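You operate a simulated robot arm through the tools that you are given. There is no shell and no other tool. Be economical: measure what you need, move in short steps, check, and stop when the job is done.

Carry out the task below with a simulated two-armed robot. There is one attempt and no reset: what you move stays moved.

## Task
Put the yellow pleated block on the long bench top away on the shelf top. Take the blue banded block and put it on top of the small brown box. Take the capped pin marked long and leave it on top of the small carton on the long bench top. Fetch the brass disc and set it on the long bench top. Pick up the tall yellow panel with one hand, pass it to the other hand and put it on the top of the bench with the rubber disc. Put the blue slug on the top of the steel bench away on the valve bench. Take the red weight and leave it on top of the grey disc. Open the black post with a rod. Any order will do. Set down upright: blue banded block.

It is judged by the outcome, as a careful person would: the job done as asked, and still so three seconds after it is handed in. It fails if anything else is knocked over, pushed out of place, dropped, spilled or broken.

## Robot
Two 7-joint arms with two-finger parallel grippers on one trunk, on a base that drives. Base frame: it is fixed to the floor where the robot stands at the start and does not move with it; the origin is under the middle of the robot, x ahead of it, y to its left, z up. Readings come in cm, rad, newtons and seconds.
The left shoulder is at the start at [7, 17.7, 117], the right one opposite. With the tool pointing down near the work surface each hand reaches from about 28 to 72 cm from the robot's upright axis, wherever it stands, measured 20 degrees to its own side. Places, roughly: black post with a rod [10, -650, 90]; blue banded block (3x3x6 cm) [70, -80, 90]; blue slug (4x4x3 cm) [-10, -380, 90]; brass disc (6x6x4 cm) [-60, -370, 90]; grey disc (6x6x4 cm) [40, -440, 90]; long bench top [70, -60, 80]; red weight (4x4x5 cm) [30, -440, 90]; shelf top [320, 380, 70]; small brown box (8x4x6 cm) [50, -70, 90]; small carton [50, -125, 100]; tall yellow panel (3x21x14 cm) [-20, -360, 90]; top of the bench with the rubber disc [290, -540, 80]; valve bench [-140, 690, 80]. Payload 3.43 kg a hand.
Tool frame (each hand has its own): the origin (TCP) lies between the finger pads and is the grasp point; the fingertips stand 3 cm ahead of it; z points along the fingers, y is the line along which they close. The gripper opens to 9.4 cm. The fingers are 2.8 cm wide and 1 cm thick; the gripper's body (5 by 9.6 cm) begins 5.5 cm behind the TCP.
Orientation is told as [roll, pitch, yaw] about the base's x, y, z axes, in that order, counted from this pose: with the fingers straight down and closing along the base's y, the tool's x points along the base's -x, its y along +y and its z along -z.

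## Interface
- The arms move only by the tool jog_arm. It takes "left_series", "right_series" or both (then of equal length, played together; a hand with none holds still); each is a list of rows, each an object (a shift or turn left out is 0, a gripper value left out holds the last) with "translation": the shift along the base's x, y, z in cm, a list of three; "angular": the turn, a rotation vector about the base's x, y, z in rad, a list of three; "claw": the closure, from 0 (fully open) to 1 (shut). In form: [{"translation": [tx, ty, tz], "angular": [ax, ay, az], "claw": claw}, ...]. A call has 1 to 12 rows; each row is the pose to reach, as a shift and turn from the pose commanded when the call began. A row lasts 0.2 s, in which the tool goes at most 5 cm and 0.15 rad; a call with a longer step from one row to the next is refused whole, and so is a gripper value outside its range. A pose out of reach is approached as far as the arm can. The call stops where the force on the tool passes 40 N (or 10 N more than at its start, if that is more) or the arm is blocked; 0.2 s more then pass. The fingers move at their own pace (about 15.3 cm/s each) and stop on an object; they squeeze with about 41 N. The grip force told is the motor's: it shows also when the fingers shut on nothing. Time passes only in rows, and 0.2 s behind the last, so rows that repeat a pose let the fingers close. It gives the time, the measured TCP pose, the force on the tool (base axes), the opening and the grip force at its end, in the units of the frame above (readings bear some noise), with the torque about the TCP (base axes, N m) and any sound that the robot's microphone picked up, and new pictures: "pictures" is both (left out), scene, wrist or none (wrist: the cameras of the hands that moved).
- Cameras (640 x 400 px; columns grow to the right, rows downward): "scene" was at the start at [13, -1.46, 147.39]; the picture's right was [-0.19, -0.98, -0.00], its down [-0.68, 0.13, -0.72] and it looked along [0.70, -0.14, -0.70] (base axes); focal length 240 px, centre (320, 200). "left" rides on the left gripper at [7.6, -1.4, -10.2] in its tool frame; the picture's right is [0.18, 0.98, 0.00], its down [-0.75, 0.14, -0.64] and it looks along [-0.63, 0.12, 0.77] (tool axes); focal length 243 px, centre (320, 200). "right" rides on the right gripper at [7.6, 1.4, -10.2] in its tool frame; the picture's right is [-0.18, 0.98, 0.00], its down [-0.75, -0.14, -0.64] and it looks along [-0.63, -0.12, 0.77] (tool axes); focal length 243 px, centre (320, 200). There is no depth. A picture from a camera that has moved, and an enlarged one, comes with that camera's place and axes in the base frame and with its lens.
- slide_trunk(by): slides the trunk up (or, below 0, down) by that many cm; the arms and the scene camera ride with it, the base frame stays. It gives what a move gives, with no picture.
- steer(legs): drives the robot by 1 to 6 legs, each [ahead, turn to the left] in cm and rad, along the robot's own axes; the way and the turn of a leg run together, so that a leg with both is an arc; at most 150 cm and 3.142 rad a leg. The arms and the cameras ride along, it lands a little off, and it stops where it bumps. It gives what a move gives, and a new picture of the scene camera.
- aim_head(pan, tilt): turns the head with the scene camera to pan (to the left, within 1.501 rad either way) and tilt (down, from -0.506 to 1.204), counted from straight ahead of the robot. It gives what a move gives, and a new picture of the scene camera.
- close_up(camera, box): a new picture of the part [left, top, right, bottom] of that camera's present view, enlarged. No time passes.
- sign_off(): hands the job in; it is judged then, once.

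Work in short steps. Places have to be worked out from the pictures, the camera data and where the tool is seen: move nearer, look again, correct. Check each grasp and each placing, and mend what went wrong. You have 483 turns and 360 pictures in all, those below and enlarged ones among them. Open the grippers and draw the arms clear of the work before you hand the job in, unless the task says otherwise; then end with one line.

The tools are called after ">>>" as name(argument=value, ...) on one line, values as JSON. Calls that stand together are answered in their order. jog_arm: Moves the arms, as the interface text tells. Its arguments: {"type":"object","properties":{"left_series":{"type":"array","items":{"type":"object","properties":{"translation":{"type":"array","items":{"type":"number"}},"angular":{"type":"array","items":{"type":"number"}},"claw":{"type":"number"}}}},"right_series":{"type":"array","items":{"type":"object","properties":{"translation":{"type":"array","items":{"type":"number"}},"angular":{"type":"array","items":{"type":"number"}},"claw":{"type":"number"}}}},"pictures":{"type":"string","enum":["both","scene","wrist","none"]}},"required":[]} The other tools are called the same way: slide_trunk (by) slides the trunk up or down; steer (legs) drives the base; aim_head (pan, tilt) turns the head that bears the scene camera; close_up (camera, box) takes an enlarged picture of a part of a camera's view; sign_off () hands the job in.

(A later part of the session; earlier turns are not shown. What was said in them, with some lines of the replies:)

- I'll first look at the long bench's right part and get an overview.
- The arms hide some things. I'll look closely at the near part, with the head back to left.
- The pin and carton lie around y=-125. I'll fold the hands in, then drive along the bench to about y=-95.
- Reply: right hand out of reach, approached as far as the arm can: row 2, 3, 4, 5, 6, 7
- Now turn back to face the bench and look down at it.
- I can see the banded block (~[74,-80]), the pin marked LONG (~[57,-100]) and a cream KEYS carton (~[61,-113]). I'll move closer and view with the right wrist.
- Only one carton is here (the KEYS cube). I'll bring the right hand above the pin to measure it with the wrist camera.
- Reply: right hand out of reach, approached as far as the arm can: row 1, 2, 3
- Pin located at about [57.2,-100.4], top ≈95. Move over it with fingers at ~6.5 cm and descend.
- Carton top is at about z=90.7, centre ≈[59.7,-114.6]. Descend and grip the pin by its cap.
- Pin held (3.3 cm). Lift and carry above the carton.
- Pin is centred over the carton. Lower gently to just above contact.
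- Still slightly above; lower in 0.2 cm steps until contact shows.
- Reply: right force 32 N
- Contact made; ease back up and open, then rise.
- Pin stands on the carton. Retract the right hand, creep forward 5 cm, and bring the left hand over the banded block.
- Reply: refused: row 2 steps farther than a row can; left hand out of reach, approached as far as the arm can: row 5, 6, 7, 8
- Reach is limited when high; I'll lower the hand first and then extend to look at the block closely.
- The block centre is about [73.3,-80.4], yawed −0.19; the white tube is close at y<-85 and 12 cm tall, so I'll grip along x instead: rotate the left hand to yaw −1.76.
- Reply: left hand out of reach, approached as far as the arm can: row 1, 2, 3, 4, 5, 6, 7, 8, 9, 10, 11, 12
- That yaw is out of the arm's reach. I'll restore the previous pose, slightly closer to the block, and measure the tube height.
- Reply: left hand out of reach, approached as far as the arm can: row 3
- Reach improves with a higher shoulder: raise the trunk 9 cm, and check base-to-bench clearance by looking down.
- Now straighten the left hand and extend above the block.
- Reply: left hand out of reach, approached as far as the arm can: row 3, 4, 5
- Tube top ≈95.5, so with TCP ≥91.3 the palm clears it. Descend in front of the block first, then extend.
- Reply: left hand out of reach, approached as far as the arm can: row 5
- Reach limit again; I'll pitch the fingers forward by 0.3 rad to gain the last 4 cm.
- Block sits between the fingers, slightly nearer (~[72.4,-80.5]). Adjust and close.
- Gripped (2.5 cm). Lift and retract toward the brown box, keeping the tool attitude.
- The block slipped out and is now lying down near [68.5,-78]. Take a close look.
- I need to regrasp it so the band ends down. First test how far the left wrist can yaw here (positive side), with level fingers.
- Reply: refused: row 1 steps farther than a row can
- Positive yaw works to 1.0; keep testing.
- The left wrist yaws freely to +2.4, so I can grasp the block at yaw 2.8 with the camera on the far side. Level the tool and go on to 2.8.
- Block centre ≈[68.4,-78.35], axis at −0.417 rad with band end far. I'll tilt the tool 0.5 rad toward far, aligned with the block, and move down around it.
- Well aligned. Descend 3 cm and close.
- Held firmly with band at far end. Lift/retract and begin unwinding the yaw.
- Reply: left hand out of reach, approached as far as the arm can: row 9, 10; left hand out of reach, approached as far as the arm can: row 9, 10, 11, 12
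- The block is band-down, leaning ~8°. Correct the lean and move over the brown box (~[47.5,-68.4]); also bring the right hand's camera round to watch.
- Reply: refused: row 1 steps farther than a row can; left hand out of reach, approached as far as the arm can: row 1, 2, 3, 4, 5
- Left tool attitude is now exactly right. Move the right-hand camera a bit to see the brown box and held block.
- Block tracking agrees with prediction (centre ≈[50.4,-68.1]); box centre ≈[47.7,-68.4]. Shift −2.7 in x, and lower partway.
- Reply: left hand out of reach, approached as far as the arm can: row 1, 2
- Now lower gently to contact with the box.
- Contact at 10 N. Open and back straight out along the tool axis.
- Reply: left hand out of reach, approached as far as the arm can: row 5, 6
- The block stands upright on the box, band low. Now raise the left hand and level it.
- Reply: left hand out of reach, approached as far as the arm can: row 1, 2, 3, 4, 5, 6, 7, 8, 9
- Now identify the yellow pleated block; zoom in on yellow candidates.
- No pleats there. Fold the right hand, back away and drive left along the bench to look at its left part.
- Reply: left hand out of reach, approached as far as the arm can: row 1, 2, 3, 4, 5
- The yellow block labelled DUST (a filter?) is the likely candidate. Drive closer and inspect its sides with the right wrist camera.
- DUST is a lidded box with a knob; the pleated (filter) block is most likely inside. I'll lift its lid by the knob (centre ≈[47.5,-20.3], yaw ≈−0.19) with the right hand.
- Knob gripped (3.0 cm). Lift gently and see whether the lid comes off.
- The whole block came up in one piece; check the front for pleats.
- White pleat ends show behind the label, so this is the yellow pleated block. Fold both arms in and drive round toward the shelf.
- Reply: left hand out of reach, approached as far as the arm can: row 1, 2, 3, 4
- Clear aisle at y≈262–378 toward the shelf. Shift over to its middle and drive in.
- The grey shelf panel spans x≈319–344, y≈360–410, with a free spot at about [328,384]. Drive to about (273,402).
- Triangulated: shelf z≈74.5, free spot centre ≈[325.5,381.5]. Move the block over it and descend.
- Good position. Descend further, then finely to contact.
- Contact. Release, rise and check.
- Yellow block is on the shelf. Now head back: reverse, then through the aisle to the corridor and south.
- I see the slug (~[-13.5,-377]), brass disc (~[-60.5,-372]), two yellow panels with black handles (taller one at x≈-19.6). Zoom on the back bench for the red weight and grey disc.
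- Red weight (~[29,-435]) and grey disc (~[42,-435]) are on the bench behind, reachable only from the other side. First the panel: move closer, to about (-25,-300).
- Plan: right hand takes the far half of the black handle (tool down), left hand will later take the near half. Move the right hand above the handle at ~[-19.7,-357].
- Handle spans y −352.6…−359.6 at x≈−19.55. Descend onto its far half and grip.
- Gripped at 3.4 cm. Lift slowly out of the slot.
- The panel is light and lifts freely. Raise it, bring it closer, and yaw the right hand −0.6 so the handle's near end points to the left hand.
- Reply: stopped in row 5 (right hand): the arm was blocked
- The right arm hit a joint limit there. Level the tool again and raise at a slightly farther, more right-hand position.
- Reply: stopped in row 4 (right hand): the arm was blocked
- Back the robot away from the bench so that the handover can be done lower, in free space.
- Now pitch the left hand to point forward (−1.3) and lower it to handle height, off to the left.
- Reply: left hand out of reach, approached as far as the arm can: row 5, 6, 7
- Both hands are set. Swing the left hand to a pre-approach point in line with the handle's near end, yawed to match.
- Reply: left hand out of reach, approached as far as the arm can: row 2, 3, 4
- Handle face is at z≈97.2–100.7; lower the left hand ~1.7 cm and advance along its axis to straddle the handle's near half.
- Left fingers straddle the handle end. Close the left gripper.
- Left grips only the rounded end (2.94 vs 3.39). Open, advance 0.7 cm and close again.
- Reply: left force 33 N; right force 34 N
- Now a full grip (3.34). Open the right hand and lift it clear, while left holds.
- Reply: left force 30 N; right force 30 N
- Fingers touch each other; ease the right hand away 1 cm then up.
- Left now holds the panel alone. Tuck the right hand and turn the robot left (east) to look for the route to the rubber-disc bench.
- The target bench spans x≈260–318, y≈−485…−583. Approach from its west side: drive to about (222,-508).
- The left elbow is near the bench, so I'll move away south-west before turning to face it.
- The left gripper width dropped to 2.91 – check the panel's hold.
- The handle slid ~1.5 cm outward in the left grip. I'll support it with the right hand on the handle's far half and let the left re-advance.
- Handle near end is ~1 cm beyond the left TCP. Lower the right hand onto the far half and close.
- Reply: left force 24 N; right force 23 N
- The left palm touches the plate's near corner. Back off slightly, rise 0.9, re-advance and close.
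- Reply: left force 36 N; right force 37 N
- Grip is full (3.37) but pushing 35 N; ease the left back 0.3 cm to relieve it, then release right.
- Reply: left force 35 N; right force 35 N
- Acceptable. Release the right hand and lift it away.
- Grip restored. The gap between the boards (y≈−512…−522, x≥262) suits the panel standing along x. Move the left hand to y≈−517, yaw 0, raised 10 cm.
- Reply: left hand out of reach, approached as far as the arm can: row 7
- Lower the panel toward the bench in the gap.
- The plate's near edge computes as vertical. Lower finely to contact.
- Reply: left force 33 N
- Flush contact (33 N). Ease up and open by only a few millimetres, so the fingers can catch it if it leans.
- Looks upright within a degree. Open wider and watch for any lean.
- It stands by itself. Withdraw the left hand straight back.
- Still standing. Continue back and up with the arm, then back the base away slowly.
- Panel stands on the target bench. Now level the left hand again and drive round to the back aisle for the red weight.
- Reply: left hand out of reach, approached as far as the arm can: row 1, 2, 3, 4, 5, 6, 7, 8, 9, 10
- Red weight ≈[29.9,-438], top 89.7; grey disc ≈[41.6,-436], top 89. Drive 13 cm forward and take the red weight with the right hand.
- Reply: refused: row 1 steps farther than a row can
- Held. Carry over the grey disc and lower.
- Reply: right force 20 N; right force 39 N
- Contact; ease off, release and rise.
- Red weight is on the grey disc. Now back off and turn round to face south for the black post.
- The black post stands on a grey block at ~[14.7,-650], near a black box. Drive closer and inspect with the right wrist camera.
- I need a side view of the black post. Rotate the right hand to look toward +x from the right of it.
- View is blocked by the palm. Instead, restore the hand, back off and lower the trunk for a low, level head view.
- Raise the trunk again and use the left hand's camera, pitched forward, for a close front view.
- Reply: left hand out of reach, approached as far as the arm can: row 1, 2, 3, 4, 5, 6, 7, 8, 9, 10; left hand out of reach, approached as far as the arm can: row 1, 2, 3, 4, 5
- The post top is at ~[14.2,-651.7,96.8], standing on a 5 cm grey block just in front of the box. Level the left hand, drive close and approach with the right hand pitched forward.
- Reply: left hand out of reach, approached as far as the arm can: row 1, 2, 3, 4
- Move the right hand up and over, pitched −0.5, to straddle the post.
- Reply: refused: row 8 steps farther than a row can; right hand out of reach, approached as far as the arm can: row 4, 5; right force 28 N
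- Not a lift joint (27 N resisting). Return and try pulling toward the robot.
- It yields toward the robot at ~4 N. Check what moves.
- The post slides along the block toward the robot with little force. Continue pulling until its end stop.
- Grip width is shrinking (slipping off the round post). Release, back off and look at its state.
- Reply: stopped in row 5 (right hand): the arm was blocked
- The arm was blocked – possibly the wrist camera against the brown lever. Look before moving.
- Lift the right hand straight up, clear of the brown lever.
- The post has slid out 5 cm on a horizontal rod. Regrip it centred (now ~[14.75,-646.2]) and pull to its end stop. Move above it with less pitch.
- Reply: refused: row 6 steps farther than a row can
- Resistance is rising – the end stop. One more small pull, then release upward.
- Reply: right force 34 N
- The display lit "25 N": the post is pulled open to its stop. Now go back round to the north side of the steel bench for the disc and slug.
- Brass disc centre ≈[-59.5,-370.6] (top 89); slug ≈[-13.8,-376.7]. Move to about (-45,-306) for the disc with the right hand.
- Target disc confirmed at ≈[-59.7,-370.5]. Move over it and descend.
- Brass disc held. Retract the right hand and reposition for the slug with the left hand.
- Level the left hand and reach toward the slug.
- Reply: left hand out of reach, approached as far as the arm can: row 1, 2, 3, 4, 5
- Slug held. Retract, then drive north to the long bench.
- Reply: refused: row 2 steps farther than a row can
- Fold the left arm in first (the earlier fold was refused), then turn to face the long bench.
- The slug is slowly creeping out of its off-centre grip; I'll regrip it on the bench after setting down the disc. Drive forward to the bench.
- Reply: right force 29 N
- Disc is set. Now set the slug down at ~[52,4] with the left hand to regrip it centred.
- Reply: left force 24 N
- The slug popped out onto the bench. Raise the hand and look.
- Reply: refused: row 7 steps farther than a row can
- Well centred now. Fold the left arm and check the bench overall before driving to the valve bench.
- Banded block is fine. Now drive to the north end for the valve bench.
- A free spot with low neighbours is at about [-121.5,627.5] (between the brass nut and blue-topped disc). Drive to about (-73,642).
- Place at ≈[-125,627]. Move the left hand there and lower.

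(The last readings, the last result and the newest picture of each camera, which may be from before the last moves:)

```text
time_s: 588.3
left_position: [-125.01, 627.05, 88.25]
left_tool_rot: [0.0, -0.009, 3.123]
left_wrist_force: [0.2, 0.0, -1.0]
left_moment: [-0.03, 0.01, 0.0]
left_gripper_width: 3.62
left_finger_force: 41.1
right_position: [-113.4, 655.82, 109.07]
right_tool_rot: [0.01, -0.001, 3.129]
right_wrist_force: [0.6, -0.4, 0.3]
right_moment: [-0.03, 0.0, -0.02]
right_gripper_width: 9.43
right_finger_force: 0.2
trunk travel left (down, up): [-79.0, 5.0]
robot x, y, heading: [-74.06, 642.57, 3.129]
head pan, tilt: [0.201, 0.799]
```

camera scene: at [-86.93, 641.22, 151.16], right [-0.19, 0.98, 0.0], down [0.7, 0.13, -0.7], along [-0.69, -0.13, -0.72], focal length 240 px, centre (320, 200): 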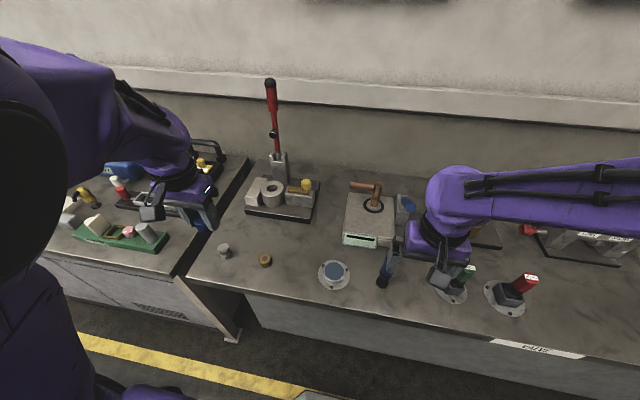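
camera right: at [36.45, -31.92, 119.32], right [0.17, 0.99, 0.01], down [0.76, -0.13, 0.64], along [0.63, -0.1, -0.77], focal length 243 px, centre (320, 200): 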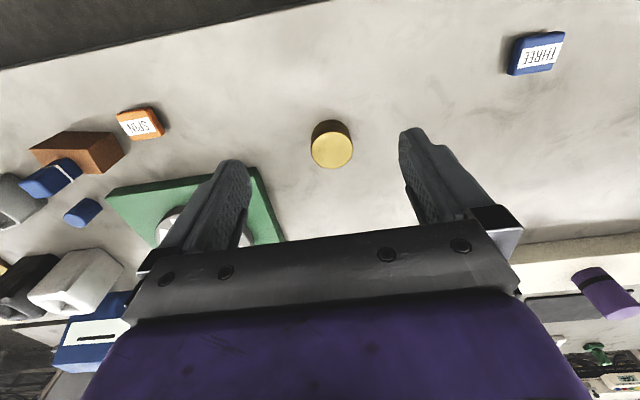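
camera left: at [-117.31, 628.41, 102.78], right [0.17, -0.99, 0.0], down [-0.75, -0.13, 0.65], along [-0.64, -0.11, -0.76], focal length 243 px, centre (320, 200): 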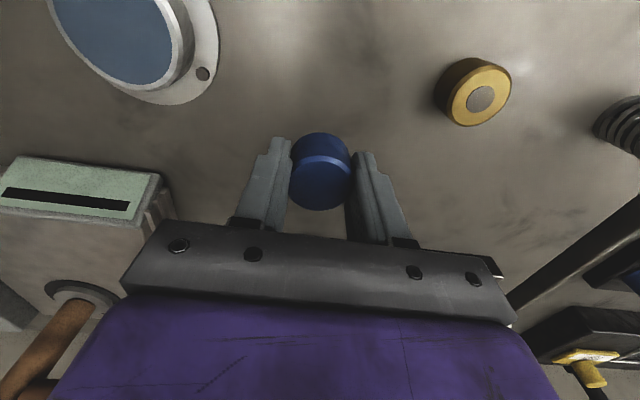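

>>> jog_arm(left_series=[{"translation": [0, 0, -0.2]}, {"translation": [0, 0, -0.4]}], pictures="none")

```text
time_s: 588.9
left_position: [-124.95, 627.13, 88.21]
left_tool_rot: [-0.001, -0.017, 3.126]
left_wrist_force: [-2.9, -4.4, 32.2]
left_moment: [-0.11, -0.33, -0.04]
left_gripper_width: 3.62
left_finger_force: 41.3
right_position: [-113.03, 655.84, 109.16]
right_tool_rot: [0.009, -0.004, 3.13]
right_wrist_force: [0.7, -0.6, -0.4]
right_moment: [0.03, -0.01, 0.04]
right_gripper_width: 9.39
right_finger_force: 0.0
trunk travel left (down, up): [-79.0, 5.0]
robot x, y, heading: [-73.95, 642.92, 3.126]
head pan, tilt: [0.201, 0.799]
```

Contact. Release and rise.

>>> jog_arm(left_series=[{"translation": [0, 0, 0.3]}, {"translation": [0, 0, 0.3], "claw": 0.5}, {"translation": [0, 0, 0.3], "claw": 0.35}, {"translation": [0, 0, 0.3], "claw": 0.35}, {"translation": [0, 0, 4.5]}, {"translation": [0, 0, 9]}, {"translation": [2, -1, 13]}, {"translation": [6, -3, 15]}, {"translation": [9, -6, 17]}, {"translation": [11, -9, 20]}], pictures="wrist")

>>> close_up(camera="scene", box=[200, 140, 400, 300])

```text
time_s: 591.1
left_position: [-113.44, 618.34, 107.34]
left_tool_rot: [-0.01, 0.017, 3.119]
left_wrist_force: [0.4, 0.0, 0.5]
left_moment: [0.02, 0.0, -0.02]
left_gripper_width: 6.11
left_finger_force: 0.0
left hand out of reach, approached as far as the arm can: row 10
right_position: [-113.21, 655.49, 109.09]
right_tool_rot: [0.007, -0.002, 3.131]
right_wrist_force: [0.5, -0.2, 0.1]
right_moment: [0.01, 0.1, 0.0]
right_gripper_width: 9.41
right_finger_force: 0.0
trunk travel left (down, up): [-79.0, 5.0]
robot x, y, heading: [-73.9, 642.53, 3.126]
head pan, tilt: [0.201, 0.799]
camera left: at [-105.91, 619.52, 117.6], right [0.16, -0.99, -0.01], down [-0.77, -0.13, 0.63], along [-0.62, -0.1, -0.78], focal length 243 px, centre (320, 200)
```

left: 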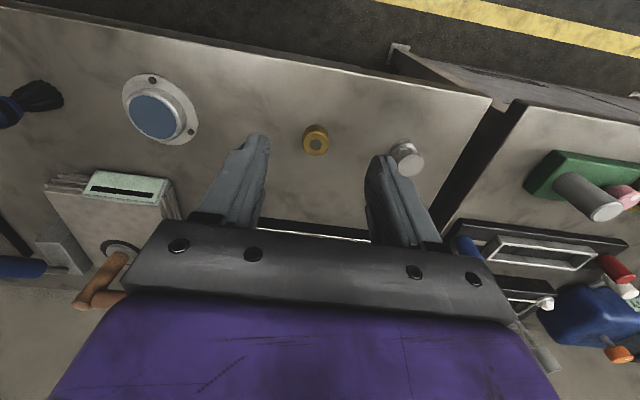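

```text
2.50 times, centred on (300, 220) of scene
camera zoom: at [-86.75, 640.86, 151.16], right [-0.19, 0.98, 0.0], down [0.7, 0.14, -0.7], along [-0.69, -0.13, -0.72], focal length 600 px, centre (370, 150)
```

zoom: 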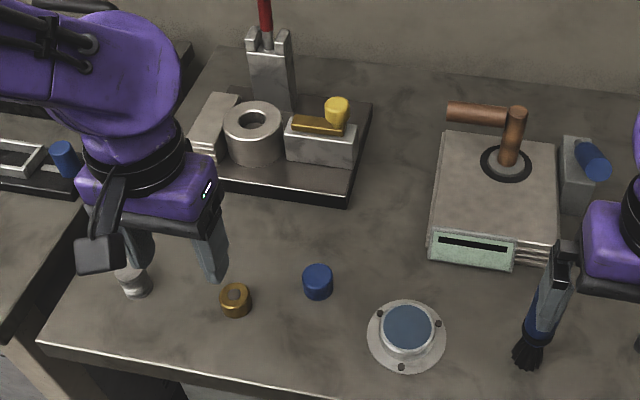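

All items are placed. Back away so the arms are clear, then hand in.

>>> steer(legs=[[-45, 0]])

>>> jog_arm(left_series=[{"translation": [0, 0, 1], "claw": 0}, {"translation": [0, 0, 1], "claw": 0}, {"translation": [0, 0, 1], "claw": 0}], pictures="scene")

```text
time_s: 593.8
left_position: [-69.09, 618.13, 107.47]
left_tool_rot: [-0.005, 0.019, 3.114]
left_wrist_force: [-0.7, 0.3, -0.2]
left_moment: [0.01, -0.03, -0.02]
left_gripper_width: 6.11
left_finger_force: 0.1
right_position: [-68.55, 655.32, 109.0]
right_tool_rot: [0.009, 0.001, 3.127]
right_wrist_force: [-0.3, -0.1, -0.7]
right_moment: [-0.02, 0.0, 0.03]
right_gripper_width: 9.41
right_finger_force: 0.0
trunk travel left (down, up): [-79.0, 5.0]
robot x, y, heading: [-28.89, 641.79, 3.122]
head pan, tilt: [0.201, 0.799]
camera scene: at [-42.23, 640.56, 151.14], right [-0.18, 0.98, 0.0], down [0.71, 0.13, -0.7], along [-0.68, -0.13, -0.72], focal length 240 px, centre (320, 200)
```

scene: 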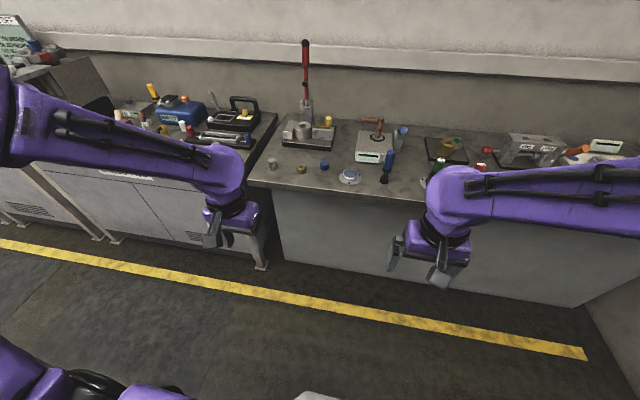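

```text
time_s: 594.6
left_position: [-69.03, 618.18, 108.41]
left_tool_rot: [-0.007, 0.016, 3.114]
left_wrist_force: [0.7, 0.2, -0.1]
left_moment: [-0.02, -0.01, 0.03]
left_gripper_width: 9.42
left_finger_force: 0.1
right_position: [-68.39, 655.34, 109.07]
right_tool_rot: [0.008, 0.001, 3.126]
right_wrist_force: [-0.2, -0.3, -0.4]
right_moment: [0.01, 0.04, -0.01]
right_gripper_width: 9.39
right_finger_force: 0.0
trunk travel left (down, up): [-79.0, 5.0]
robot x, y, heading: [-28.95, 641.88, 3.123]
head pan, tilt: [0.201, 0.799]
camera scene: at [-42.05, 640.68, 151.16], right [-0.18, 0.98, 0.0], down [0.7, 0.13, -0.7], along [-0.69, -0.13, -0.72], focal length 240 px, centre (320, 200)
```

scene: 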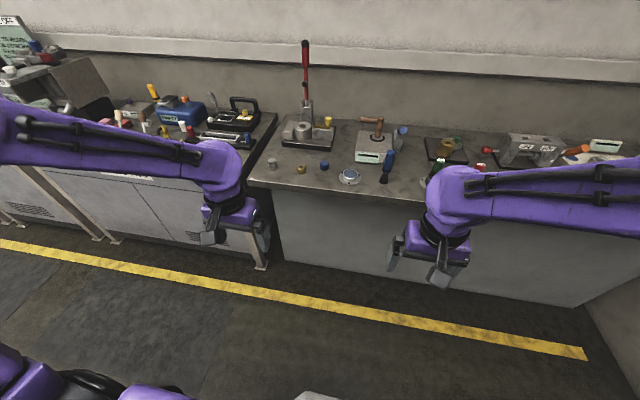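

Grippers are open, the arms are clear and the slug stands on the valve bench. Handing in.

>>> sign_off()

```text
The job is handed in.
```

I finished all eight tasks and handed the job in. During the work the blue banded block fell over on the long bench and the slug slipped from the gripper onto it; I picked both up and placed them as asked. The right hand may have brushed the brown lever beside the black post, but it looked unmoved afterwards.
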